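You operate a simulated robot arm through the tools that you are given. There is no shell and no other tool. Be economical: measure what you need, move in short steps, check, and stop when the job is done.

You are at the controls of a simulated two-armed robot. One attempt, no reset.

## Task
Screw the cap back on the tall orange-banded bottle on the small table top. Then fetch the tall grey weight and set it on the blue card. Then take the blue-banded beaker and put it on the green card. Then take the grey-banded jug and leave it on the cup table top. Then close the right drawer of the tall cupboard. Do these in the order given. Set down upright: tall grey weight, blue-banded beaker, grey-banded jug.

It is judged by the outcome, as a careful person would: the job done as asked, and still so three seconds after it is handed in. It fails if anything else is knocked over, pushed out of place, dropped, spilled or broken. A push-on lid holds only when it is set on centred and level and pressed home; a screw cap is set on level and turned clockwise until tight.

## Robot
Two 7-joint arms with two-finger parallel grippers on one trunk, on a base that drives. Base frame: it is fixed to the floor where the robot stands at the start and does not move with it; the origin is under the middle of the robot, x ahead of it, y to its left, z up; the surface under the hand at the start is at about z = 0.85. Lengths are in m, angles in degrees, forces in N, time in s.
The left shoulder is at the start at [0.03, 0.119, 1.035], the right one opposite. With the tool pointing down near the work surface each hand reaches from about 0.28 to 0.68 m from the robot's upright axis, wherever it stands, measured 20 degrees to its own side. Places, roughly: blue card [-3.5, -0.75, 0.75]; blue-banded beaker [0.5, 1, 1]; cup table top [-1.6, -0.9, 0.8]; green card [0.5, 1.75, 0.75]; grey-banded jug [0.5, 0.75, 1]; right drawer of the tall cupboard [-1.4, -2.7, 0.7]; tall grey weight [0.75, 0.75, 1]; tall orange-banded bottle (9x9x24 cm) [0.5, 0, 1]. Payload 3.43 kg a hand.
The tool frame of a hand sits at the grasp point between the pads (the TCP): z along the fingers, y along the line on which they close. The tips reach 0.03 m beyond it. The gripper opens to 0.094 m. The fingers are 0.028 m wide and 0.01 m thick; the gripper's body (0.05 by 0.096 m) begins 0.055 m behind the TCP.
Orientation is that of the tool frame in the base frame, as [roll, pitch, yaw] about the fixed x, y, z axes, in that order (R = Rz(yaw) Ry(pitch) Rx(roll)). With the fingers straight down and closing along the base's y, the tool's x points along the base's -x, its y along +y and its z along -z.

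## Interface
- The arms move only by the tool step_arm. It takes "left_rows", "right_rows" or both (then of equal length, played together; a hand with none holds still); each is text: rows parted by semicolons, each of 7 numbers parted by spaces: the shift along the base's x, y, z in m, then the turn, a rotation vector about the base's x, y, z in rad, then the opening, from 0 (shut) to 1 (fully open). In form: dx dy dz ax ay az claw; .... A call has 1 to 20 rows; each row shifts and turns the commanded pose from where the row before left it. A row lasts 0.2 s, in which the tool goes at most 0.05 m and 8.6 degrees; a call with a longer step from one row to the next is refused whole, and so is a gripper value outside its range. A pose out of reach is approached as far as the arm can. The call stops where the force on the tool passes 40 N (or 10 N more than at its start, if that is more) or the arm is blocked; 0.2 s more then pass. The fingers move at their own pace (about 0.072 m/s each) and stop on an object; they squeeze with about 27 N. The grip force told is the motor's: it shows also when the fingers shut on nothing. Time passes only in rows, and 0.2 s behind the last, so rows that do not move let the fingers close. It gives the time, the measured TCP pose, the force on the tool (base axes), the opening and the grip force at its end, in the units of the frame above (readings bear some noise), with the torque about the TCP (base axes, N m) and any sound that the robot's microphone picked up.
- Cameras (640 x 400 px; columns grow to the right, rows downward): "scene" is now at [0.0308, 0.0335, 1.7306]; the picture's right is [0.49, -0.87, 0.00], its down [-0.73, -0.41, -0.55] and it looks along [0.48, 0.27, -0.84] (base axes); focal length 284 px, centre (320, 200). "left" rides on the left gripper at [0.076, -0.014, -0.102] in its tool frame; the picture's right is [0.18, 0.98, 0.00], its down [-0.75, 0.14, -0.64] and it looks along [-0.63, 0.12, 0.77] (tool axes); focal length 243 px, centre (320, 200). "right" rides on the right gripper at [0.076, 0.014, -0.102] in its tool frame; the picture's right is [-0.18, 0.98, 0.00], its down [-0.75, -0.14, -0.64] and it looks along [-0.63, -0.12, 0.77] (tool axes); focal length 243 px, centre (320, 200). There is no depth. A picture from a camera that has moved, and an enlarged one, comes with that camera's place and axes in the base frame and with its lens.
- get_image(camera): a new picture of that camera. It takes no simulated time.
- slide_trunk(by): slides the trunk up (or, below 0, down) by that many m; the arms and the scene camera ride with it, the base frame stays. It gives what a move gives, with no picture.
- base_move(legs): drives the robot by 1 to 6 legs, each [ahead, turn to the left] in m and degrees, along the robot's own axes; the way and the turn of a leg run together, so that a leg with both is an arc; at most 1.5 m and 180 degrees a leg. The arms and the cameras ride along, it lands a little off, and it stops where it bumps. It gives what a move gives.
- head_to(pan, tilt): turns the head with the scene camera to pan (to the left, within 143 degrees either way) and tilt (down, from -29 to 69), counted from straight ahead of the robot. It gives what a move gives.
- close_up(camera, box): a new picture of the part [left, top, right, bottom] of that camera's present view, enlarged. It takes no simulated time.
- close_job(): hands the job in; it is judged then, once.

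Work in short steps. Places have to be worked out from the pictures, the camera data and where the tool is seen: move nearer, look again, correct. Check each grasp and each placing, and mend what went wrong. You have 165 turns and 122 pictures in all, those below and enlarged ones among them. Open the grippers and draw the arms clear of the work before you hand the job in, unless the task says otherwise; then end with one line.

The tools are called after ">>>" by a JSON object that holds its "op" and its "data". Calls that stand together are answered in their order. step_arm: Moves the arms, as the interface text tells. Its arguments: {"type":"object","properties":{"left_rows":{"type":"string"},"right_rows":{"type":"string"}},"required":[]} The other tools are called the same way: slide_trunk (by) slides the trunk up or down; base_move (legs) drives the base; head_to (pan, tilt) turns the head that bears the scene camera; get_image (camera) takes a picture; close_up (camera, box) takes an enlarged picture of a part of a camera's view; close_job () hands the job in.

At the start:

```text
t: 0.0
left_tcp_pos: [0.3144, 0.3292, 1.2913]
left_tool_rot: [-179.9, 0.0, 179.9]
left_wrist_force: [0.0, 0.1, 0.4]
left_moment: [-0.03, 0.0, 0.0]
left_gripper_width: 0.094
left_grasp_force: 0.2
right_tcp_pos: [0.429, 0.0102, 1.241]
right_tool_rot: [180.0, 0.0, -179.9]
right_wrist_force: [-0.1, 0.1, -0.5]
right_moment: [0.02, 0.0, 0.0]
right_gripper_width: 0.094
right_grasp_force: 0.1
trunk travel left (down, up): [-0.3, 0.11]
robot x, y, heading: [0.0003, 0.0029, -0.1]
head pan, tilt: [29.2, 56.9]
```

scene: 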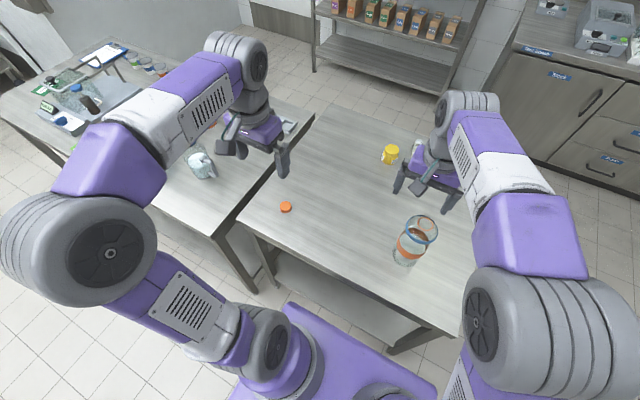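
right: 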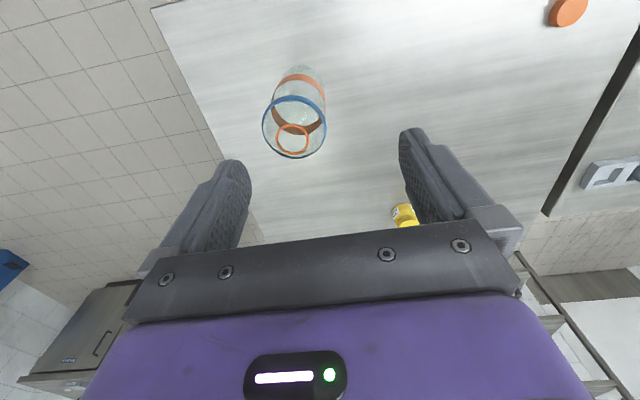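
left: 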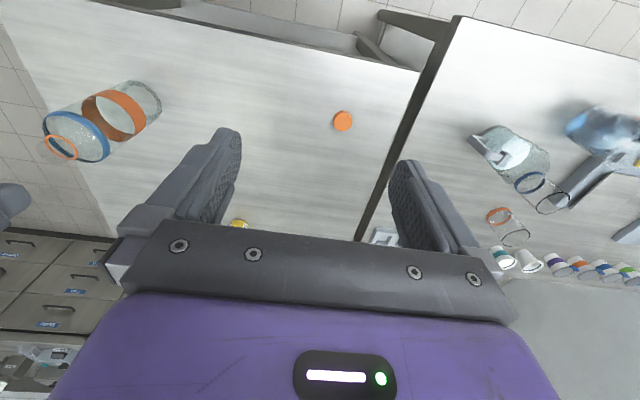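

I'll look closely at the bottle and the loose cap before moving anything.

>>> {"op": "close_up", "data": {"camera": "scene", "box": [260, 130, 460, 290]}}

>>> {"op": "close_up", "data": {"camera": "left", "box": [20, 60, 220, 185]}}

>>> {"op": "close_up", "data": {"camera": "scene", "box": [0, 20, 250, 190]}}

```text
2.50 times, centred on (360, 210) of scene
camera zoom: at [0.0308, 0.0335, 1.7306], right [0.49, -0.87, 0.0], down [-0.73, -0.41, -0.55], along [0.48, 0.27, -0.84], focal length 710 px, centre (220, 175)
```

zoom: 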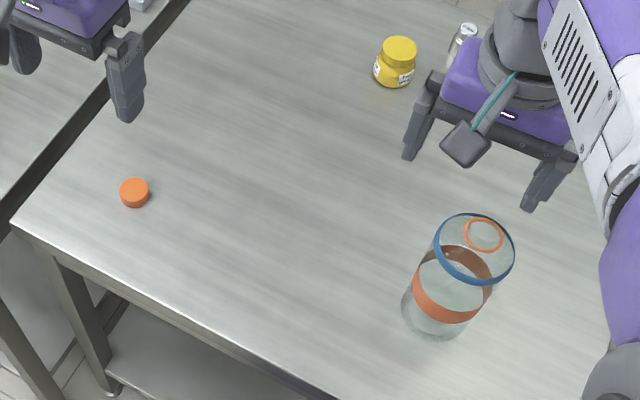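

```text
3.20 times, centred on (120, 122) of left
camera zoom: at [0.2379, 0.3143, 1.3947], right [-0.18, 0.98, 0.0], down [0.75, 0.14, 0.64], along [0.63, 0.12, -0.77], focal length 776 px, centre (960, 448)
```

zoom: 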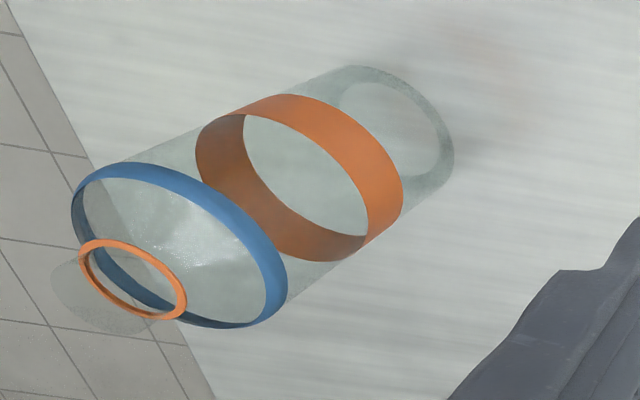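

```text
2.35 times, centred on (125, 105) of scene
camera zoom: at [0.0308, 0.0335, 1.7306], right [0.49, -0.87, 0.0], down [-0.73, -0.41, -0.55], along [0.48, 0.27, -0.84], focal length 668 px, centre (779, 424)
```

zoom: 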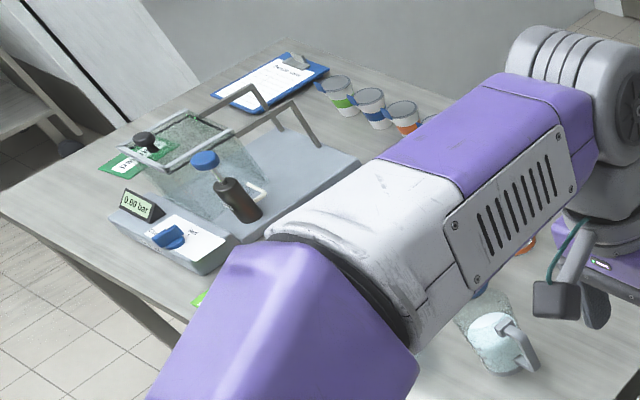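

The bottle stands at about (0.479, −0.034), with its neck ring near z 1.065, and the cap lies at about (0.437, 0.404). I'll move the left hand above the cap and the right hand off to the side.

>>> {"op": "step_arm", "data": {"left_rows": "0.0153 0.0094 -0.036 0 0 0 1;0.0153 0.0094 -0.036 0 0 0 1;0.0153 0.0094 -0.036 0 0 0 1;0.0153 0.0094 -0.036 0 0 0 1;0.0153 0.0094 -0.036 0 0 0 1;0.0153 0.0094 -0.036 0 0 0 1;0.0153 0.0094 -0.036 0 0 0 1;0.0153 0.0094 -0.036 0 0 0 1", "right_rows": "-0.01 -0.04 0 0 0 0 1;-0.01 -0.04 0 0 0 0 1;-0.01 -0.04 0 0 0 0 1;-0.01 -0.04 0 0 0 0 1;-0.01 -0.04 0 0 0 0 1;-0.01 -0.04 0 0 0 0 1;-0.01 -0.04 0 0 0 0 1;-0.01 -0.04 0 0 0 0 1"}}

>>> {"op": "get_image", "data": {"camera": "left"}}

>>> {"op": "get_image", "data": {"camera": "scene"}}

```text
t: 1.8
left_tcp_pos: [0.4385, 0.404, 1.0036]
left_tool_rot: [179.9, 0.0, -180.0]
left_wrist_force: [0.0, -0.3, 0.8]
left_moment: [0.02, 0.02, -0.03]
left_gripper_width: 0.094
left_grasp_force: 0.1
right_tcp_pos: [0.35, -0.3121, 1.2408]
right_tool_rot: [180.0, 0.0, -179.9]
right_wrist_force: [0.6, 0.2, -0.3]
right_moment: [-0.01, 0.01, 0.02]
right_gripper_width: 0.0941
right_grasp_force: 0.0
trunk travel left (down, up): [-0.3, 0.11]
robot x, y, heading: [0.0008, -0.0017, -0.1]
head pan, tilt: [29.2, 56.9]
```

```text
115 pictures are left
camera left: at [0.3615, 0.3887, 1.107], right [-0.18, 0.98, 0.0], down [0.75, 0.14, 0.64], along [0.63, 0.12, -0.77], focal length 243 px, centre (320, 200)
```

left: 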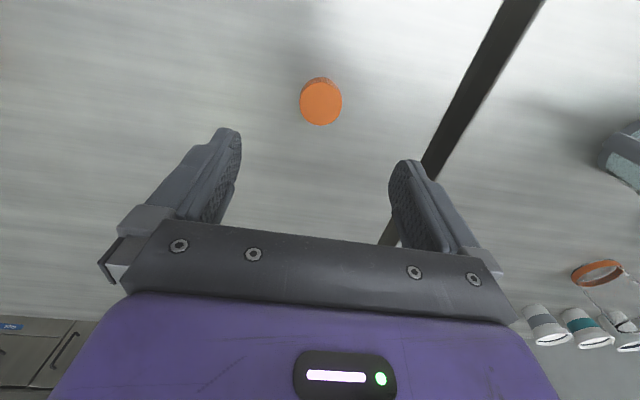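

```text
114 pictures are left
camera scene: at [0.0317, 0.0332, 1.7306], right [0.49, -0.87, 0.0], down [-0.73, -0.41, -0.55], along [0.48, 0.27, -0.84], focal length 284 px, centre (320, 200)
```

scene: 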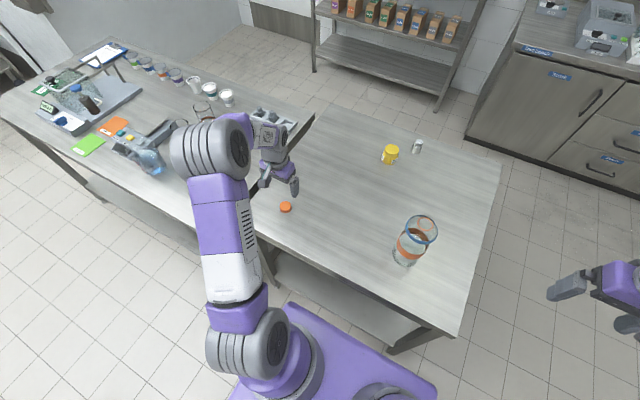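

The cap is centred under the hand at about (0.439, 0.404). I'll descend so the fingertips stop just above the table, then close.

>>> {"op": "step_arm", "data": {"left_rows": "0 0 -0.04 0 0 0 0.8;0 0 -0.04 0 0 0 0.7;0 0 -0.025 0 0 0 0.7;0 0 -0.012 0 0 0 0.7;0 0 0 0 0 0 0;0 0 0 0 0 0 0;0 0 0 0 0 0 0"}}

>>> {"op": "get_image", "data": {"camera": "left"}}

```text
t: 3.4
left_tcp_pos: [0.4367, 0.4044, 0.8865]
left_tool_rot: [179.9, 0.1, 180.0]
left_wrist_force: [-0.6, 0.2, 0.9]
left_moment: [0.02, -0.02, -0.01]
left_gripper_width: 0.0405
left_grasp_force: 27.1
right_tcp_pos: [0.3483, -0.3095, 1.2408]
right_tool_rot: [180.0, 0.0, -180.0]
right_wrist_force: [0.4, 0.0, -0.4]
right_moment: [0.03, 0.0, 0.02]
right_gripper_width: 0.094
right_grasp_force: 0.0
trunk travel left (down, up): [-0.3, 0.11]
robot x, y, heading: [-0.001, -0.0003, -0.4]
head pan, tilt: [29.2, 56.9]
```

```text
113 pictures are left
camera left: at [0.3603, 0.3893, 0.9894], right [-0.18, 0.98, 0.0], down [0.75, 0.14, 0.64], along [0.63, 0.12, -0.77], focal length 243 px, centre (320, 200)
```

left: 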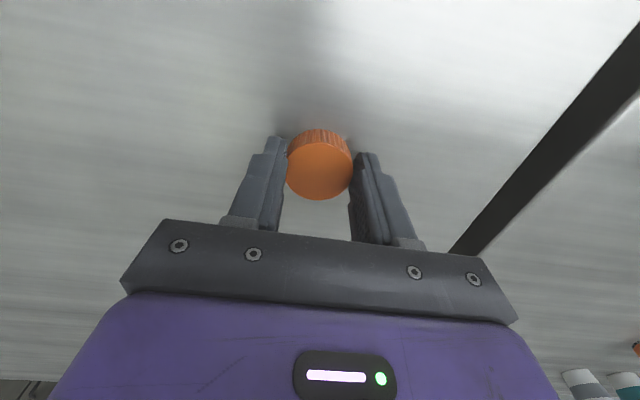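

The cap is gripped squarely (width 0.0405). I'll lift it, carry it over near the bottle and pre-turn the hand anticlockwise so I have clockwise travel to use.

>>> {"op": "step_arm", "data": {"left_rows": "0 0 0.045 0 0 0 0;0 0 0.048 0 0 0 0;0 0 0.048 0 0 0 0;0 0 0.048 0 0 0 0;0 0 0.048 0 0 0 0;0 0 0.048 0 0 0 0;0.004 -0.04 0 0 0 0.14 0;0.004 -0.04 0 0 0 0.14 0;0.004 -0.04 0 0 0 0.14 0;0.004 -0.04 0 0 0 0.14 0;0.004 -0.04 0 0 0 0.14 0;0.004 -0.04 0 0 0 0.14 0;0.004 -0.04 0 0 0 0.14 0;0.004 -0.04 0 0 0 0.14 0"}}

>>> {"op": "get_image", "data": {"camera": "left"}}

>>> {"op": "get_image", "data": {"camera": "scene"}}

```text
t: 6.4
left_tcp_pos: [0.4689, 0.0831, 1.1728]
left_tool_rot: [-179.9, 0.0, -115.6]
left_wrist_force: [0.0, 0.3, -0.5]
left_moment: [0.01, -0.01, -0.01]
left_gripper_width: 0.0405
left_grasp_force: 26.9
right_tcp_pos: [0.3491, -0.3123, 1.2406]
right_tool_rot: [-180.0, 0.1, 180.0]
right_wrist_force: [0.2, -0.3, 0.1]
right_moment: [-0.03, 0.0, 0.02]
right_gripper_width: 0.0941
right_grasp_force: 0.1
trunk travel left (down, up): [-0.3, 0.11]
robot x, y, heading: [0.0006, -0.0033, -0.1]
head pan, tilt: [29.2, 56.9]
```

```text
112 pictures are left
camera left: at [0.4475, 0.0074, 1.2747], right [-0.97, 0.26, 0.0], down [0.2, 0.74, 0.64], along [0.17, 0.62, -0.77], focal length 243 px, centre (320, 200)
```

left: 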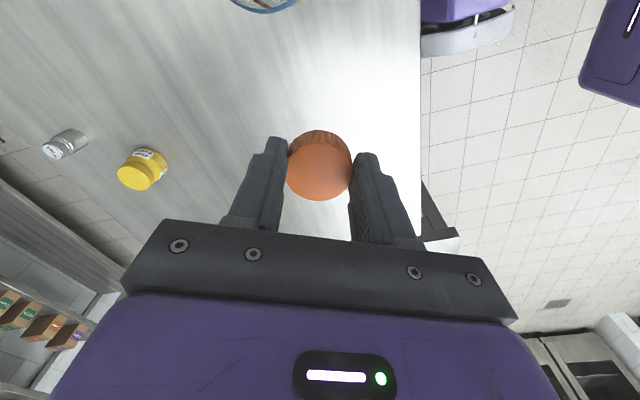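

```text
111 pictures are left
camera scene: at [0.0311, 0.0318, 1.7306], right [0.49, -0.87, 0.0], down [-0.73, -0.41, -0.55], along [0.48, 0.27, -0.84], focal length 284 px, centre (320, 200)
```

scene: 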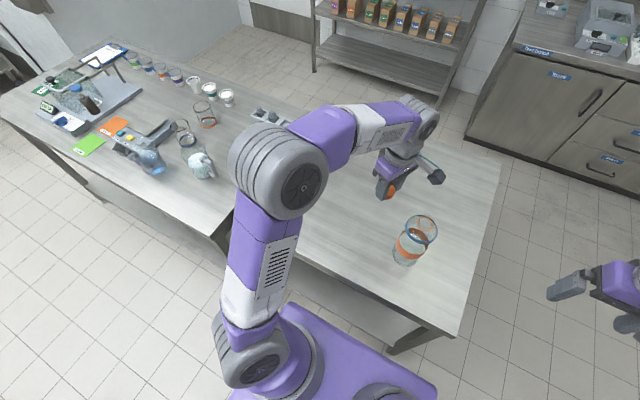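

I'll measure the bottle mouth precisely from two directions: the scene camera and the right hand's camera.

>>> {"op": "close_up", "data": {"camera": "scene", "box": [370, 200, 466, 260]}}

>>> {"op": "get_image", "data": {"camera": "right"}}

```text
6.67 times, centred on (418, 230) of scene
camera zoom: at [0.0311, 0.0318, 1.7306], right [0.49, -0.87, 0.0], down [-0.73, -0.41, -0.55], along [0.48, 0.27, -0.84], focal length 1894 px, centre (-333, 0)
```

zoom: 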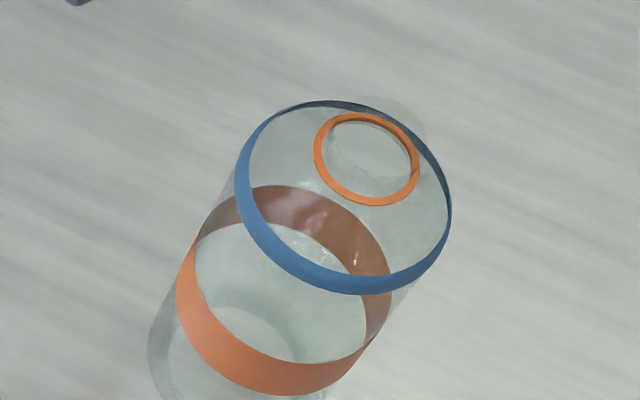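

```text
109 pictures are left
camera right: at [0.2728, -0.2968, 1.3438], right [0.18, 0.98, 0.0], down [0.75, -0.14, 0.64], along [0.63, -0.12, -0.77], focal length 243 px, centre (320, 200)
```

right: 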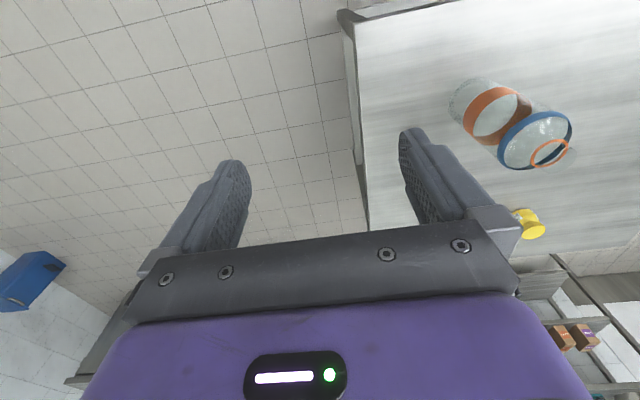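

Both views agree: the neck ring is at (0.477, −0.036, 1.068). I'll move the cap directly over it, still clear above.

>>> {"op": "step_arm", "data": {"left_rows": "0.002 -0.03 0 0 0 0.13 0;0.002 -0.03 0 0 0 0.13 0;0.002 -0.03 0 0 0 0.13 0;0.002 -0.029 -0.01 0 0 0.13 0;0 0 -0.012 0 0 0 0;0 0 0 0 0 0 0"}}

>>> {"op": "close_up", "data": {"camera": "scene", "box": [356, 160, 484, 240]}}

>>> {"op": "get_image", "data": {"camera": "right"}}

```text
t: 7.8
left_tcp_pos: [0.4776, -0.0357, 1.1497]
left_tool_rot: [-180.0, 0.0, -86.0]
left_wrist_force: [-0.2, -0.2, -0.3]
left_moment: [0.02, 0.0, 0.01]
left_gripper_width: 0.0405
left_grasp_force: 27.0
right_tcp_pos: [0.35, -0.3111, 1.241]
right_tool_rot: [179.9, 0.0, -180.0]
right_wrist_force: [0.1, -0.2, 0.8]
right_moment: [0.0, 0.0, -0.04]
right_gripper_width: 0.0942
right_grasp_force: 0.1
trunk travel left (down, up): [-0.3, 0.11]
robot x, y, heading: [0.0006, 0.0017, -0.3]
head pan, tilt: [29.2, 56.9]
```

```text
5.00 times, centred on (420, 200) of scene
camera zoom: at [0.0308, 0.0329, 1.7306], right [0.49, -0.87, 0.0], down [-0.73, -0.41, -0.55], along [0.48, 0.27, -0.84], focal length 1421 px, centre (-180, 200)
```

zoom: 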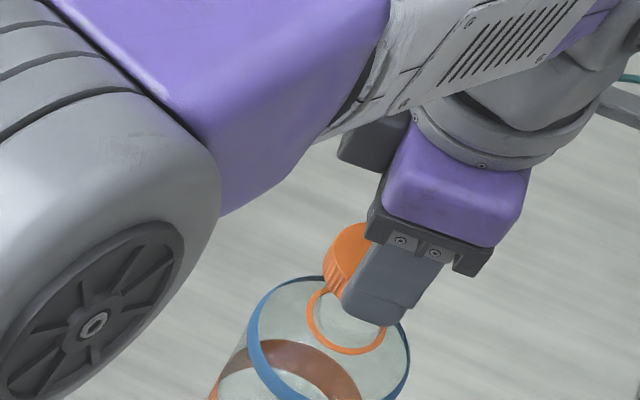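

```text
107 pictures are left
camera right: at [0.2726, -0.2959, 1.344], right [0.18, 0.98, 0.0], down [0.75, -0.14, 0.64], along [0.63, -0.12, -0.77], focal length 243 px, centre (320, 200)
```

right: 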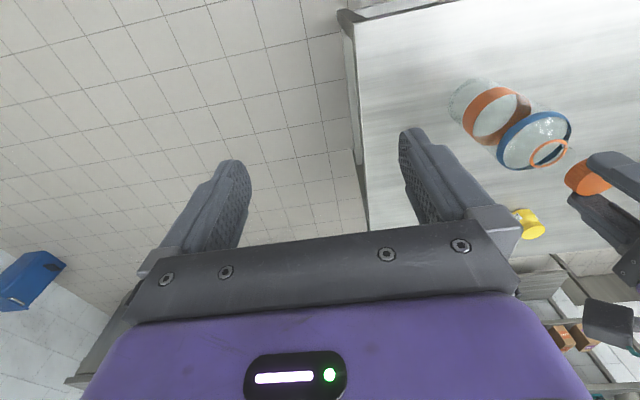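

The hand sits over the mouth with the cap above it. I'll lower in small steps until it touches.

>>> {"op": "step_arm", "data": {"left_rows": "0 0 -0.012 0 0 0 0;0 0 -0.01 0 0 0 0;0 0 -0.005 0 0 0 0;0 0 -0.004 0 0 0 0;0 0 -0.003 0 0 0 0;0 0 0 0 0 0 0"}}

>>> {"op": "close_up", "data": {"camera": "right", "box": [480, 90, 640, 190]}}

```text
t: 9.2
left_tcp_pos: [0.4767, -0.0346, 1.1184]
left_tool_rot: [-179.7, -0.3, -86.1]
left_wrist_force: [-1.1, 0.6, 20.5]
left_moment: [-0.08, -0.2, 0.02]
left_gripper_width: 0.0405
left_grasp_force: 27.2
right_tcp_pos: [0.3478, -0.3107, 1.2415]
right_tool_rot: [180.0, 0.0, 179.9]
right_wrist_force: [0.7, 0.2, 0.0]
right_moment: [-0.04, 0.01, 0.02]
right_gripper_width: 0.0942
right_grasp_force: 0.1
trunk travel left (down, up): [-0.3, 0.11]
robot x, y, heading: [-0.0006, 0.0017, -0.0]
head pan, tilt: [29.2, 56.9]
```

```text
4.00 times, centred on (560, 140) of right
camera zoom: at [0.2712, -0.2953, 1.3447], right [0.18, 0.98, 0.0], down [0.75, -0.14, 0.64], along [0.63, -0.12, -0.77], focal length 970 px, centre (-640, 440)
```

zoom: 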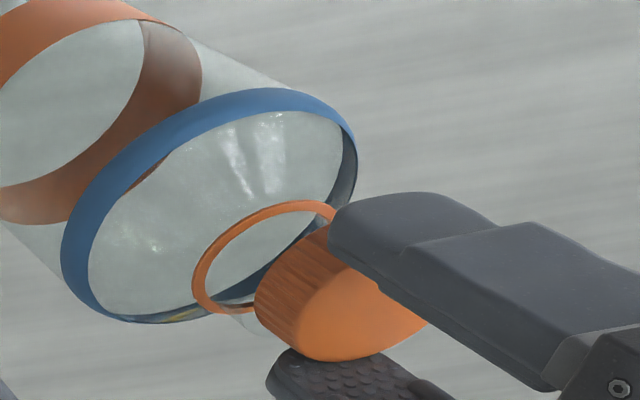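

Contact came at TCP z 1.118 with 20 N, and the moment suggests the touch is off-centre toward +x. I'll compare cap and ring from the scene camera.

>>> {"op": "close_up", "data": {"camera": "scene", "box": [388, 195, 452, 235]}}

>>> {"op": "get_image", "data": {"camera": "left"}}

```text
10.00 times, centred on (420, 215) of scene
camera zoom: at [0.0289, 0.0337, 1.7308], right [0.49, -0.87, 0.0], down [-0.73, -0.41, -0.55], along [0.48, 0.27, -0.84], focal length 2841 px, centre (-680, 50)
```

zoom: 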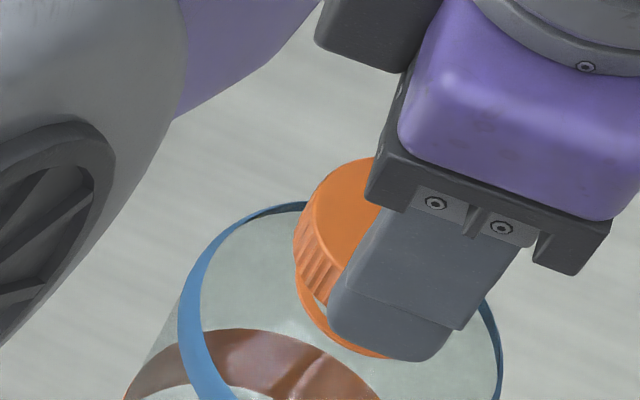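

```text
104 pictures are left
camera left: at [0.4954, -0.1103, 1.2215], right [-0.97, -0.25, 0.0], down [-0.2, 0.74, 0.64], along [-0.16, 0.62, -0.77], focal length 243 px, centre (320, 200)
```

left: 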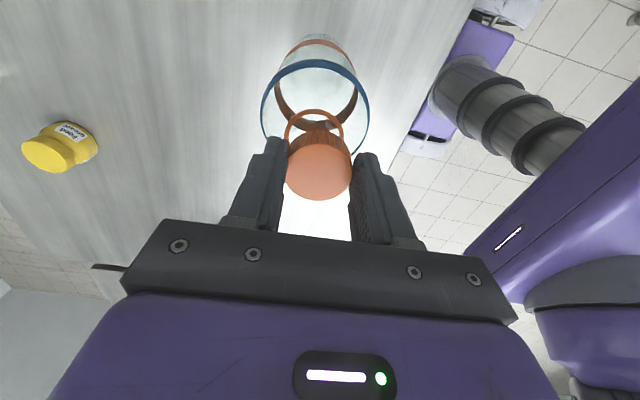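

The left camera puts the ring about 5 mm toward +x and 3 mm toward −y of the cap, matching the moment. I'll lift slightly, shift and set it down again.

>>> {"op": "step_arm", "data": {"left_rows": "0 0 0.012 0 0 0 0;0.005 -0.003 0 0 0 0 0;0 0 0 0 0 0 0;0 0 -0.006 0 0 0 0;0 0 -0.004 0 0 0 0;0 0 -0.003 0 0 0 0;0 0 -0.002 0 0 0 0;0 0 0 0 0 0 0"}}

>>> {"op": "get_image", "data": {"camera": "left"}}

```text
t: 11.0
left_tcp_pos: [0.4809, -0.0383, 1.1144]
left_tool_rot: [-179.7, -0.1, -86.0]
left_wrist_force: [2.4, 0.3, 25.8]
left_moment: [-0.36, -0.06, 0.03]
left_gripper_width: 0.0414
left_grasp_force: 26.6
right_tcp_pos: [0.3466, -0.3116, 1.2424]
right_tool_rot: [180.0, 0.0, -180.0]
right_wrist_force: [-0.2, 0.2, 0.0]
right_moment: [-0.01, -0.01, 0.0]
right_gripper_width: 0.094
right_grasp_force: 0.1
trunk travel left (down, up): [-0.3, 0.11]
robot x, y, heading: [-0.0019, -0.0009, 0.1]
head pan, tilt: [29.2, 56.9]
```

```text
103 pictures are left
camera left: at [0.4999, -0.113, 1.2181], right [-0.97, -0.25, 0.0], down [-0.2, 0.74, 0.64], along [-0.16, 0.62, -0.77], focal length 243 px, centre (320, 200)
```

left: 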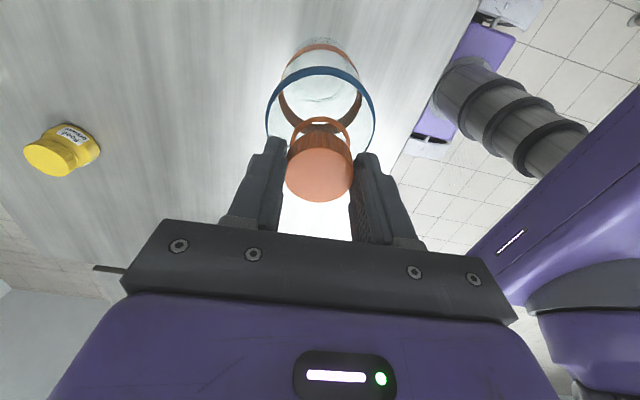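

The cap went 4 mm lower, but the contact is now on the −y side, so the cap needs to go a little further toward −y. I'll lift, shift and retry.

>>> {"op": "step_arm", "data": {"left_rows": "0 0 0.014 0 0 0 0;0 -0.004 0 0 0 0 0;0 0 0 0 0 0 0"}}

>>> {"op": "close_up", "data": {"camera": "left", "box": [240, 60, 400, 220]}}

>>> {"op": "close_up", "data": {"camera": "right", "box": [480, 90, 640, 190]}}

```text
t: 11.8
left_tcp_pos: [0.4827, -0.0404, 1.1259]
left_tool_rot: [179.9, 0.1, -86.0]
left_wrist_force: [0.7, 0.6, 0.0]
left_moment: [0.01, -0.01, -0.03]
left_gripper_width: 0.0405
left_grasp_force: 26.8
right_tcp_pos: [0.3503, -0.3107, 1.241]
right_tool_rot: [-179.9, 0.0, -179.9]
right_wrist_force: [0.6, -0.1, 1.2]
right_moment: [0.02, -0.01, 0.01]
right_gripper_width: 0.0941
right_grasp_force: 0.1
trunk travel left (down, up): [-0.3, 0.11]
robot x, y, heading: [0.0013, 0.0051, 0.2]
head pan, tilt: [29.2, 56.9]
```

```text
2.50 times, centred on (320, 140) of left
camera zoom: at [0.5016, -0.1169, 1.229], right [-0.97, -0.25, 0.0], down [-0.19, 0.74, 0.64], along [-0.16, 0.62, -0.77], focal length 606 px, centre (320, 350)
```

zoom: 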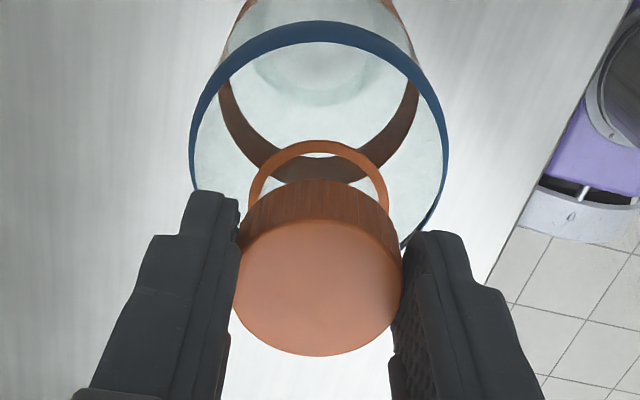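

```text
4.00 times, centred on (560, 140) of right
camera zoom: at [0.2729, -0.2954, 1.3441], right [0.18, 0.98, 0.0], down [0.75, -0.14, 0.64], along [0.63, -0.12, -0.77], focal length 970 px, centre (-640, 440)
```

zoom: 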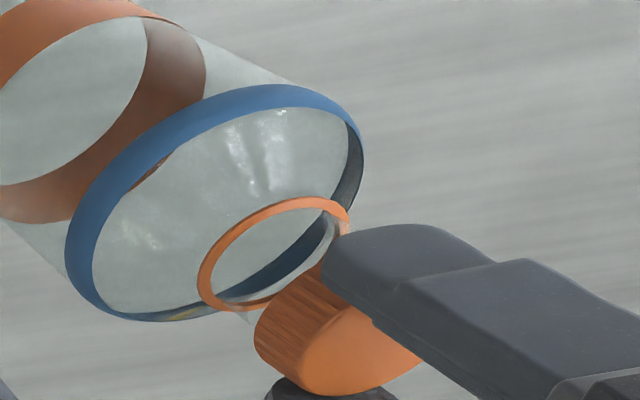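

By the left view the ring and cap are now in line. I'll lower again in small steps and check the force and height.

>>> {"op": "step_arm", "data": {"left_rows": "0 0 -0.006 0 0 0 0;0 0 -0.004 0 0 0 0;0 0 -0.003 0 0 0 0;0 0 -0.003 0 0 0 0;0 0 0 0 0 0 0"}}

>>> {"op": "close_up", "data": {"camera": "scene", "box": [388, 195, 452, 235]}}

```text
t: 13.0
left_tcp_pos: [0.4813, -0.0412, 1.1143]
left_tool_rot: [-179.6, -0.1, -85.9]
left_wrist_force: [2.7, 0.7, 27.8]
left_moment: [0.57, 0.05, -0.05]
left_gripper_width: 0.041
left_grasp_force: 26.4
right_tcp_pos: [0.3474, -0.3099, 1.2417]
right_tool_rot: [-180.0, 0.1, 180.0]
right_wrist_force: [0.8, 0.8, -0.3]
right_moment: [-0.02, 0.02, 0.01]
right_gripper_width: 0.0941
right_grasp_force: 0.1
trunk travel left (down, up): [-0.3, 0.11]
robot x, y, heading: [0.0019, 0.0008, -0.1]
head pan, tilt: [29.2, 56.9]
```

```text
10.00 times, centred on (420, 215) of scene
camera zoom: at [0.0284, 0.0339, 1.7308], right [0.49, -0.87, 0.0], down [-0.73, -0.41, -0.55], along [0.48, 0.27, -0.84], focal length 2841 px, centre (-680, 50)
```

zoom: 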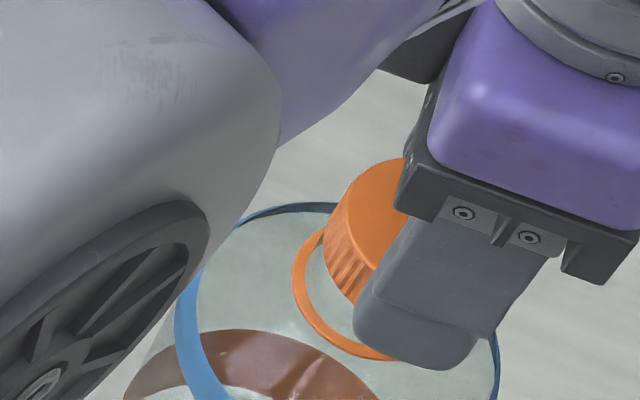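

The moment flipped to the +y side, so the true centre lies between the two tries (about y −0.0395). I'll shift back roughly 2 mm.

>>> {"op": "step_arm", "data": {"left_rows": "0 0 0.014 0 0 0 0;0 0.0018 0 0 0 0 0;0 0 0 0 0 0 0;0 0 -0.006 0 0 0 0;0 0 -0.004 0 0 0 0;0 0 -0.003 0 0 0 0;0 0 0 0 0 0 0"}}

```text
t: 14.6
left_tcp_pos: [0.4813, -0.0395, 1.1121]
left_tool_rot: [180.0, 0.0, -86.0]
left_wrist_force: [0.2, 0.6, -0.4]
left_moment: [0.01, 0.0, 0.0]
left_gripper_width: 0.0405
left_grasp_force: 27.1
right_tcp_pos: [0.3488, -0.3115, 1.2409]
right_tool_rot: [-180.0, 0.1, 180.0]
right_wrist_force: [0.2, -0.3, -0.3]
right_moment: [0.02, -0.02, 0.01]
right_gripper_width: 0.094
right_grasp_force: 0.1
trunk travel left (down, up): [-0.3, 0.11]
robot x, y, heading: [-0.0047, 0.0007, -0.1]
head pan, tilt: [29.2, 56.9]
```

Now z is 1.112 with no force: the cap has slipped over the neck. I'll keep lowering gently to seat it on the thread.

>>> {"op": "step_arm", "data": {"left_rows": "0 0 -0.003 0 0 0 0;0 0 -0.003 0 0 0 0;0 0 -0.002 0 0 0 0;0 0 0 0 0 0 0"}}

>>> {"op": "close_up", "data": {"camera": "scene", "box": [388, 195, 452, 235]}}

```text
t: 15.6
left_tcp_pos: [0.4815, -0.0394, 1.1039]
left_tool_rot: [-180.0, 0.0, -86.1]
left_wrist_force: [0.3, -0.5, -0.7]
left_moment: [-0.01, 0.0, 0.01]
left_gripper_width: 0.0404
left_grasp_force: 27.2
right_tcp_pos: [0.3497, -0.3118, 1.2404]
right_tool_rot: [180.0, 0.0, 180.0]
right_wrist_force: [-0.4, -0.2, 0.5]
right_moment: [-0.02, 0.02, 0.0]
right_gripper_width: 0.0941
right_grasp_force: 0.0
trunk travel left (down, up): [-0.3, 0.11]
robot x, y, heading: [0.0029, 0.0009, -0.0]
head pan, tilt: [29.2, 56.9]
```

```text
10.00 times, centred on (420, 215) of scene
camera zoom: at [0.0308, 0.0335, 1.7306], right [0.49, -0.87, 0.0], down [-0.73, -0.41, -0.55], along [0.48, 0.27, -0.84], focal length 2841 px, centre (-680, 50)
```

zoom: 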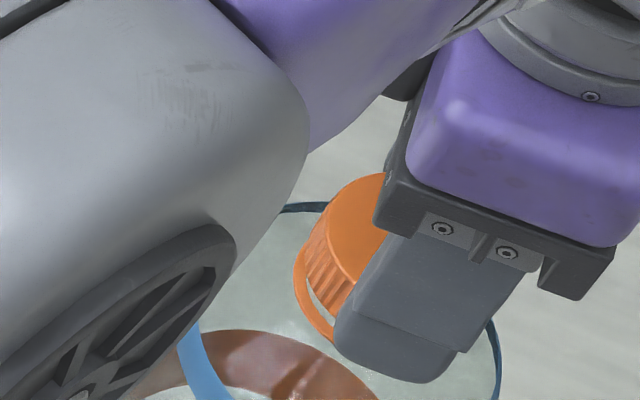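

The cap is over the neck with a small gap to the ring. I'll lower the last bit, then turn clockwise.

>>> {"op": "step_arm", "data": {"left_rows": "0 0 -0.002 0 0 0 0;0 0 -0.002 0 0 0 0;0 0 -0.001 0 0 0 0;0 0 0 0 0 0 0"}}

```text
t: 16.6
left_tcp_pos: [0.4805, -0.0394, 1.101]
left_tool_rot: [-179.9, 0.0, -86.0]
left_wrist_force: [1.0, 2.4, 17.4]
left_moment: [0.06, 0.07, 0.01]
left_gripper_width: 0.0405
left_grasp_force: 27.3
right_tcp_pos: [0.3482, -0.3097, 1.2413]
right_tool_rot: [180.0, 0.1, -179.9]
right_wrist_force: [0.3, 0.8, 0.3]
right_moment: [0.0, 0.0, 0.01]
right_gripper_width: 0.094
right_grasp_force: 0.0
trunk travel left (down, up): [-0.3, 0.11]
robot x, y, heading: [-0.0001, -0.0033, 0.2]
head pan, tilt: [29.2, 56.9]
```

Contact at z 1.101 with 17 N and almost no moment, so it is level and centred. I'll turn clockwise.

>>> {"op": "step_arm", "data": {"left_rows": "0 0 0 0 0 -0.14 0;0 0 0 0 0 -0.14 0;0 0 0 0 0 -0.14 0;0 0 0 0 0 -0.14 0;0 0 0 0 0 -0.14 0;0 0 0 0 0 -0.14 0"}}

```text
t: 18.0
left_tcp_pos: [0.4818, -0.0398, 1.1004]
left_tool_rot: [-179.9, 0.0, -134.3]
left_wrist_force: [-2.0, 2.1, 16.2]
left_moment: [0.12, 0.26, 0.01]
left_gripper_width: 0.0407
left_grasp_force: 26.7
right_tcp_pos: [0.348, -0.3101, 1.2414]
right_tool_rot: [-179.9, 0.1, 179.9]
right_wrist_force: [-0.2, 0.6, 0.2]
right_moment: [0.02, -0.02, -0.03]
right_gripper_width: 0.0939
right_grasp_force: 0.1
trunk travel left (down, up): [-0.3, 0.11]
robot x, y, heading: [-0.002, 0.0011, 0.1]
head pan, tilt: [29.2, 56.9]
```

No torque yet, force still about 16 N. I'll keep turning and watch for torque building up.

>>> {"op": "step_arm", "data": {"left_rows": "0 0 0 0 0 -0.14 0;0 0 0 0 0 -0.14 0;0 0 0 0 0 -0.14 0;0 0 0 0 0 -0.14 0;0 0 0 0 0 -0.14 0;0 0 0 0 0 -0.14 0;0 0 0 0 0 -0.14 0;0 0 0 0 0 -0.14 0"}}

>>> {"op": "close_up", "data": {"camera": "scene", "box": [372, 185, 468, 245]}}

```text
t: 19.8
left_tcp_pos: [0.4818, -0.0406, 1.0984]
left_tool_rot: [-180.0, -0.1, 161.5]
left_wrist_force: [2.1, 1.1, 7.1]
left_moment: [-0.08, -0.28, -0.01]
left_gripper_width: 0.0412
left_grasp_force: 26.4
right_tcp_pos: [0.3489, -0.3109, 1.2409]
right_tool_rot: [179.9, 0.0, 180.0]
right_wrist_force: [-0.5, -0.4, 0.3]
right_moment: [0.01, -0.01, 0.01]
right_gripper_width: 0.0942
right_grasp_force: 0.0
trunk travel left (down, up): [-0.3, 0.11]
robot x, y, heading: [-0.004, -0.0011, 0.1]
head pan, tilt: [29.2, 56.9]
```

```text
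6.67 times, centred on (420, 215) of scene
camera zoom: at [0.0305, 0.0338, 1.7306], right [0.49, -0.87, 0.0], down [-0.73, -0.41, -0.55], along [0.48, 0.27, -0.84], focal length 1894 px, centre (-347, 100)
```

zoom: 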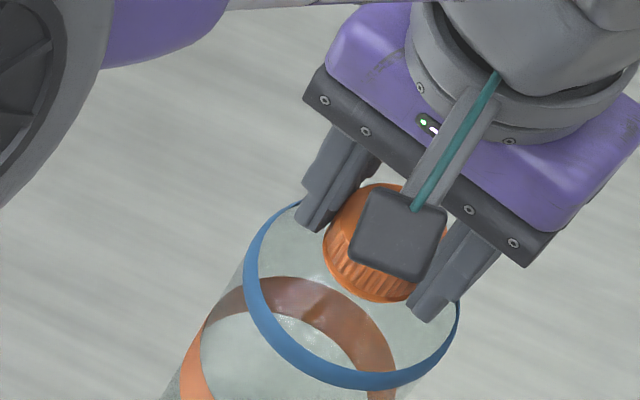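

The cap has come down about 2.5 mm and now covers the ring, so the thread is taking. I'll continue clockwise.

>>> {"op": "step_arm", "data": {"left_rows": "0 0 -0.0005 0 0 -0.14 0;0 0 -0.0003 0 0 -0.14 0;0 0 -0.0003 0 0 -0.14 0;0 0 -0.0003 0 0 -0.14 0;0 0 -0.0003 0 0 -0.14 0;0 0 -0.0003 0 0 -0.14 0;0 0 -0.0003 0 0 -0.14 0;0 0 -0.0003 0 0 -0.14 0"}}

```text
t: 21.6
left_tcp_pos: [0.481, -0.0393, 1.0986]
left_tool_rot: [179.8, 0.1, 97.4]
left_wrist_force: [3.8, 0.3, 27.5]
left_moment: [0.03, -0.27, 0.02]
left_gripper_width: 0.0414
left_grasp_force: 26.9
right_tcp_pos: [0.3483, -0.3105, 1.2428]
right_tool_rot: [-180.0, 0.0, -180.0]
right_wrist_force: [0.6, -0.1, -0.2]
right_moment: [-0.01, 0.01, 0.01]
right_gripper_width: 0.094
right_grasp_force: 0.0
trunk travel left (down, up): [-0.3, 0.11]
robot x, y, heading: [0.0014, 0.0001, 0.3]
head pan, tilt: [29.2, 56.9]
```

Height stopped at 1.0986 while the down-force rose. I'll look at how the cap sits and whether the bottle turned.

>>> {"op": "close_up", "data": {"camera": "scene", "box": [372, 185, 468, 245]}}

>>> {"op": "close_up", "data": {"camera": "right", "box": [430, 60, 640, 190]}}

```text
6.67 times, centred on (420, 215) of scene
camera zoom: at [0.0289, 0.0339, 1.7308], right [0.49, -0.87, 0.0], down [-0.73, -0.41, -0.55], along [0.48, 0.27, -0.84], focal length 1894 px, centre (-347, 100)
```

zoom: 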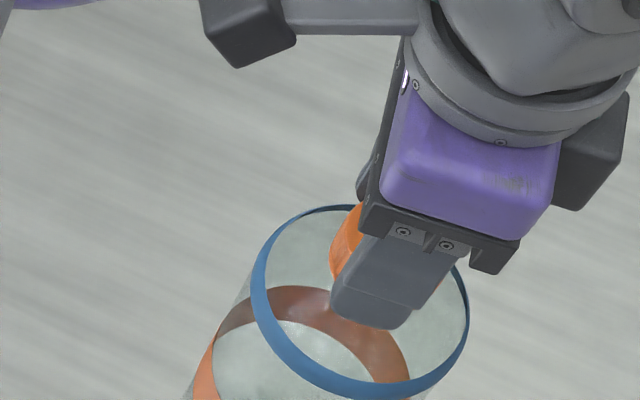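

```text
3.05 times, centred on (535, 125) of right
camera zoom: at [0.2711, -0.2952, 1.3447], right [0.18, 0.98, 0.0], down [0.75, -0.14, 0.64], along [0.63, -0.12, -0.77], focal length 739 px, centre (-335, 429)
```

zoom: 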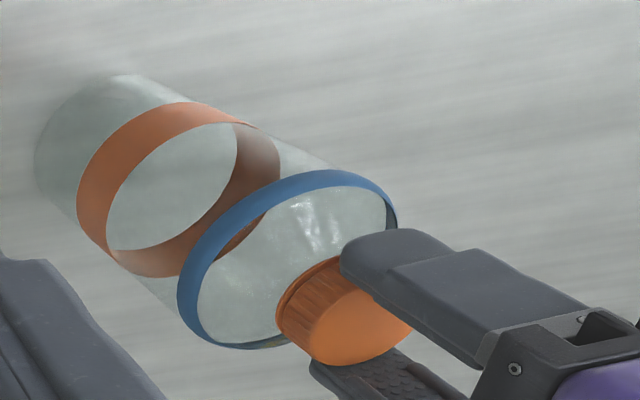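

The cap is down near the ring. I'll open, rise a little and view it unobstructed.

>>> {"op": "step_arm", "data": {"left_rows": "0 0 0.001 0 0 0 0.7;0 0 0 0 0 0 0.7;0 0 0.01 0 0 0 0.7;0 0 0.03 0 0 0.14 0.7;0 0 0.03 0 0 0.14 0.7;0 0 0 0 0 0.14 0.7;0 0 0 0 0 0.14 0.7;0 0 0 0 0 0.14 0.7;0 0 0 0 0 0.14 0.7;0 0 0 0 0 0.14 0.7"}}

>>> {"op": "close_up", "data": {"camera": "right", "box": [430, 60, 640, 190]}}

>>> {"op": "get_image", "data": {"camera": "left"}}

```text
t: 23.8
left_tcp_pos: [0.4811, -0.0397, 1.1681]
left_tool_rot: [-180.0, -0.1, 153.7]
left_wrist_force: [0.6, 0.1, 0.8]
left_moment: [-0.02, -0.01, -0.01]
left_gripper_width: 0.0657
left_grasp_force: 0.1
right_tcp_pos: [0.3491, -0.3105, 1.2412]
right_tool_rot: [-179.9, 0.0, 180.0]
right_wrist_force: [-0.1, 0.2, -0.1]
right_moment: [-0.02, 0.01, -0.02]
right_gripper_width: 0.0942
right_grasp_force: 0.1
trunk travel left (down, up): [-0.3, 0.11]
robot x, y, heading: [0.0013, -0.001, -0.3]
head pan, tilt: [29.2, 56.9]
```

```text
3.05 times, centred on (535, 125) of right
camera zoom: at [0.2725, -0.2956, 1.3441], right [0.18, 0.98, 0.0], down [0.75, -0.14, 0.64], along [0.63, -0.12, -0.77], focal length 739 px, centre (-335, 429)
```

zoom: 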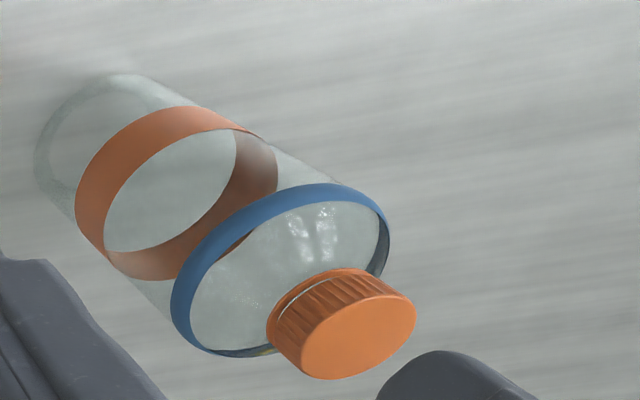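

```text
94 pictures are left
camera left: at [0.4067, -0.0198, 1.2703], right [0.27, 0.96, 0.0], down [0.74, -0.21, 0.64], along [0.62, -0.17, -0.77], focal length 243 px, centre (320, 200)
```

left: 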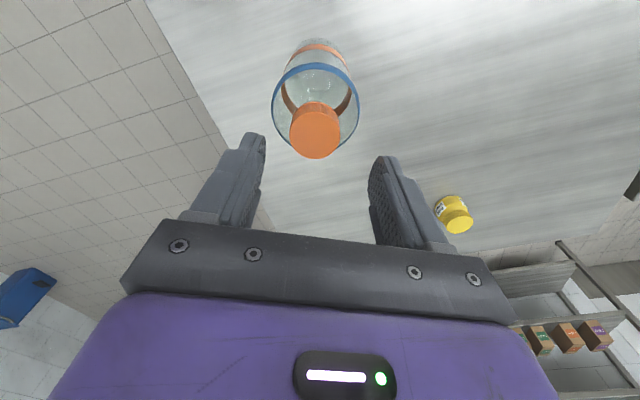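

The cap is on and looks level, but the bottle top seems to have relaxed a few millimetres once released. I'll remeasure the cap before regripping.

>>> {"op": "close_up", "data": {"camera": "scene", "box": [372, 185, 468, 245]}}

>>> {"op": "close_up", "data": {"camera": "left", "box": [240, 30, 400, 190]}}

```text
6.67 times, centred on (420, 215) of scene
camera zoom: at [0.0307, 0.0334, 1.7306], right [0.49, -0.87, 0.0], down [-0.73, -0.41, -0.55], along [0.48, 0.27, -0.84], focal length 1894 px, centre (-347, 100)
```

zoom: 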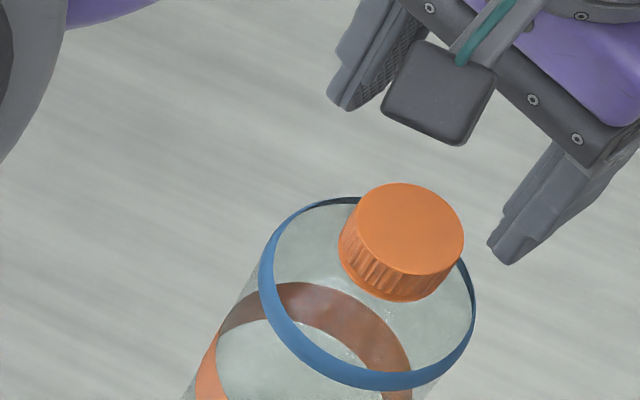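

```text
2.50 times, centred on (320, 110) of left
camera zoom: at [0.4067, -0.0198, 1.2703], right [0.27, 0.96, 0.0], down [0.74, -0.21, 0.64], along [0.62, -0.17, -0.77], focal length 606 px, centre (320, 425)
```

zoom: 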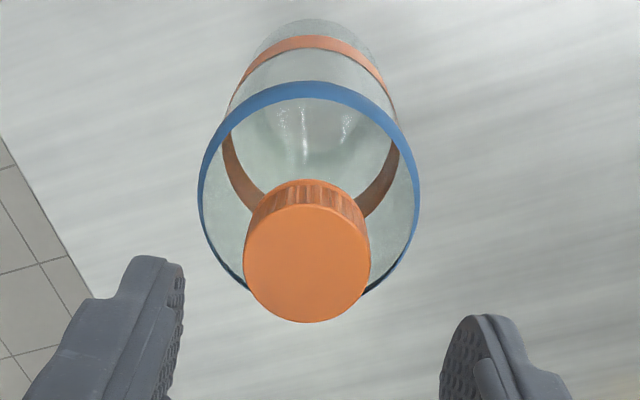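

Three views agree: cap now at (0.486, −0.0475), top at z 1.0905. I'll turn the hand back anticlockwise, recentre on the cap and descend.

>>> {"op": "step_arm", "data": {"left_rows": "0.005 -0.0075 0 0 0 0.14 0.7;0 0 0 0 0 0.14 0.7;0 0 0 0 0 0.14 0.7;0 0 0 0 0 0.14 0.7;0 0 0 0 0 0.14 0.7;0 0 0 0 0 0.14 0.7;0 0 0 0 0 0.14 0.7;0 0 0 0 0 0.14 0.7;0 0 0 0 0 0.14 0.7;0 0 0 0 0 0.14 0.7;0 0 0 0 0 0.14 0.7;0 0 0 0 0 0.14 0.7;0 0 0 0 0 0.14 0.7;0 0 0 0 0 0.14 0.7;0 0 0 0 0 0 0.7"}}

>>> {"op": "close_up", "data": {"camera": "left", "box": [240, 30, 400, 190]}}

```text
t: 27.0
left_tcp_pos: [0.486, -0.0469, 1.1667]
left_tool_rot: [-180.0, 0.0, -94.0]
left_wrist_force: [1.2, 0.3, -0.1]
left_moment: [-0.02, -0.03, -0.03]
left_gripper_width: 0.0658
left_grasp_force: 0.2
right_tcp_pos: [0.3499, -0.3113, 1.2415]
right_tool_rot: [179.9, 0.0, 180.0]
right_wrist_force: [0.2, -0.2, 0.4]
right_moment: [0.01, 0.01, -0.04]
right_gripper_width: 0.0939
right_grasp_force: 0.1
trunk travel left (down, up): [-0.3, 0.11]
robot x, y, heading: [-0.0042, -0.0009, 0.1]
head pan, tilt: [29.2, 56.9]
```

```text
2.50 times, centred on (320, 110) of left
camera zoom: at [0.4956, -0.1249, 1.2702], right [-0.99, -0.12, 0.0], down [-0.09, 0.76, 0.64], along [-0.07, 0.64, -0.77], focal length 606 px, centre (320, 425)
```

zoom: 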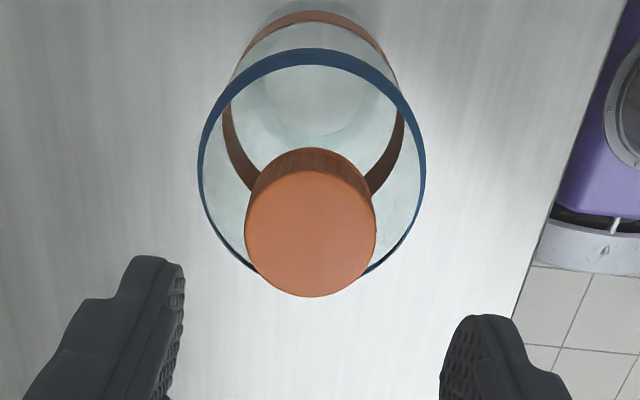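

The cap is about 2–3 mm further toward +x and −y of the hand. I'll correct, descend around the cap and close.

>>> {"op": "step_arm", "data": {"left_rows": "0.0025 -0.002 -0.03 0 0 0 0.7;0 0 -0.025 0 0 0 0.7;0 0 -0.012 0 0 0 0.7;0 0 0 0 0 0 0.7;0 0 0 0 0 0 0;0 0 0 0 0 0 0;0 0 0 0 0 0 0"}}

>>> {"op": "close_up", "data": {"camera": "left", "box": [240, 60, 400, 220]}}

>>> {"op": "close_up", "data": {"camera": "scene", "box": [372, 185, 468, 245]}}

```text
t: 28.6
left_tcp_pos: [0.4902, -0.0495, 1.1002]
left_tool_rot: [179.9, 0.0, -94.1]
left_wrist_force: [-0.2, 0.3, -1.0]
left_moment: [-0.01, 0.0, 0.01]
left_gripper_width: 0.0401
left_grasp_force: 27.1
right_tcp_pos: [0.3489, -0.311, 1.2411]
right_tool_rot: [-179.9, 0.1, 179.9]
right_wrist_force: [-0.2, 0.2, -0.1]
right_moment: [-0.03, -0.01, -0.01]
right_gripper_width: 0.0939
right_grasp_force: 0.0
trunk travel left (down, up): [-0.3, 0.11]
robot x, y, heading: [-0.0035, -0.0003, 0.0]
head pan, tilt: [29.2, 56.9]
```

```text
2.50 times, centred on (320, 140) of left
camera zoom: at [0.4984, -0.1269, 1.2031], right [-0.99, -0.11, 0.0], down [-0.09, 0.76, 0.64], along [-0.07, 0.64, -0.77], focal length 606 px, centre (320, 350)
```

zoom: 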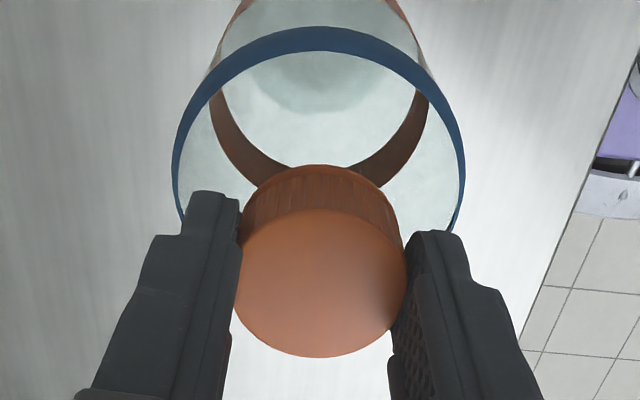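

```text
6.67 times, centred on (420, 215) of scene
camera zoom: at [0.0308, 0.0335, 1.7306], right [0.49, -0.87, 0.0], down [-0.73, -0.41, -0.55], along [0.48, 0.27, -0.84], focal length 1894 px, centre (-347, 100)
```

zoom: 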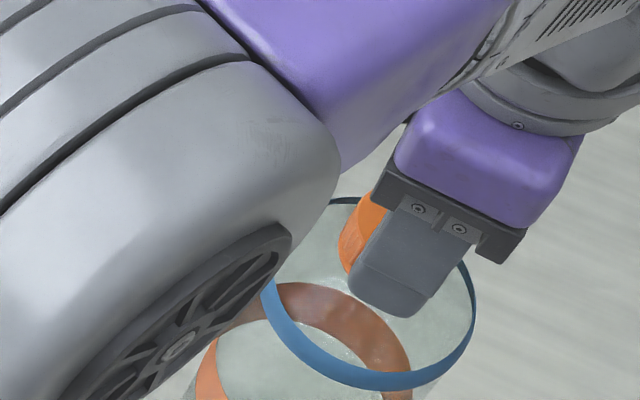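

Good grip with no side force. I'll turn clockwise another 80° without pressing and read the torque.

>>> {"op": "step_arm", "data": {"left_rows": "0 0 -0.0003 0 0 -0.14 0;0 0 -0.0003 0 0 -0.14 0;0 0 -0.0003 0 0 -0.14 0;0 0 -0.0003 0 0 -0.14 0;0 0 -0.0003 0 0 -0.14 0;0 0 -0.0003 0 0 -0.14 0;0 0 -0.0003 0 0 -0.14 0;0 0 -0.0003 0 0 -0.14 0;0 0 -0.0003 0 0 -0.14 0;0 0 -0.0003 0 0 -0.14 0"}}

```text
t: 30.8
left_tcp_pos: [0.4881, -0.0504, 1.0982]
left_tool_rot: [-180.0, 0.2, -174.4]
left_wrist_force: [-0.5, -0.1, 15.9]
left_moment: [0.01, -0.01, 0.16]
left_gripper_width: 0.0398
left_grasp_force: 27.0
right_tcp_pos: [0.3483, -0.3114, 1.241]
right_tool_rot: [-180.0, 0.1, -179.9]
right_wrist_force: [0.6, -0.2, 0.5]
right_moment: [0.0, 0.04, 0.01]
right_gripper_width: 0.0941
right_grasp_force: 0.0
trunk travel left (down, up): [-0.3, 0.11]
robot x, y, heading: [-0.0007, 0.0005, 0.1]
head pan, tilt: [29.2, 56.9]
```

Torque of 0.16 N·m is now resisting, so the thread is biting or the bottle is dragging. I'll continue in shorter batches.

>>> {"op": "step_arm", "data": {"left_rows": "0 0 0 0 0 -0.14 0;0 0 0 0 0 -0.14 0;0 0 0 0 0 -0.14 0;0 0 0 0 0 -0.14 0"}}

>>> {"op": "close_up", "data": {"camera": "scene", "box": [372, 185, 468, 245]}}

```text
t: 31.8
left_tcp_pos: [0.4878, -0.0487, 1.099]
left_tool_rot: [-180.0, 0.1, 153.5]
left_wrist_force: [0.2, -0.1, 21.4]
left_moment: [-0.01, -0.09, 0.25]
left_gripper_width: 0.0396
left_grasp_force: 27.6
right_tcp_pos: [0.3485, -0.31, 1.2423]
right_tool_rot: [-180.0, 0.1, -180.0]
right_wrist_force: [1.0, 0.0, -0.6]
right_moment: [0.01, -0.01, 0.02]
right_gripper_width: 0.094
right_grasp_force: 0.1
trunk travel left (down, up): [-0.3, 0.11]
robot x, y, heading: [0.0011, 0.0001, -0.0]
head pan, tilt: [29.2, 56.9]
```

```text
6.67 times, centred on (420, 215) of scene
camera zoom: at [0.0289, 0.0338, 1.7307], right [0.49, -0.87, 0.0], down [-0.73, -0.41, -0.55], along [0.48, 0.27, -0.84], focal length 1894 px, centre (-347, 100)
```

zoom: 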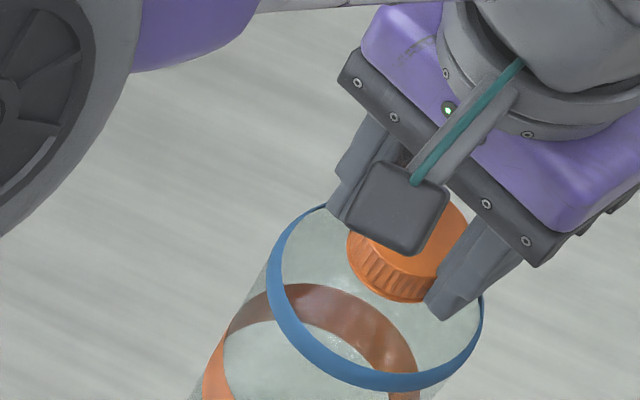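

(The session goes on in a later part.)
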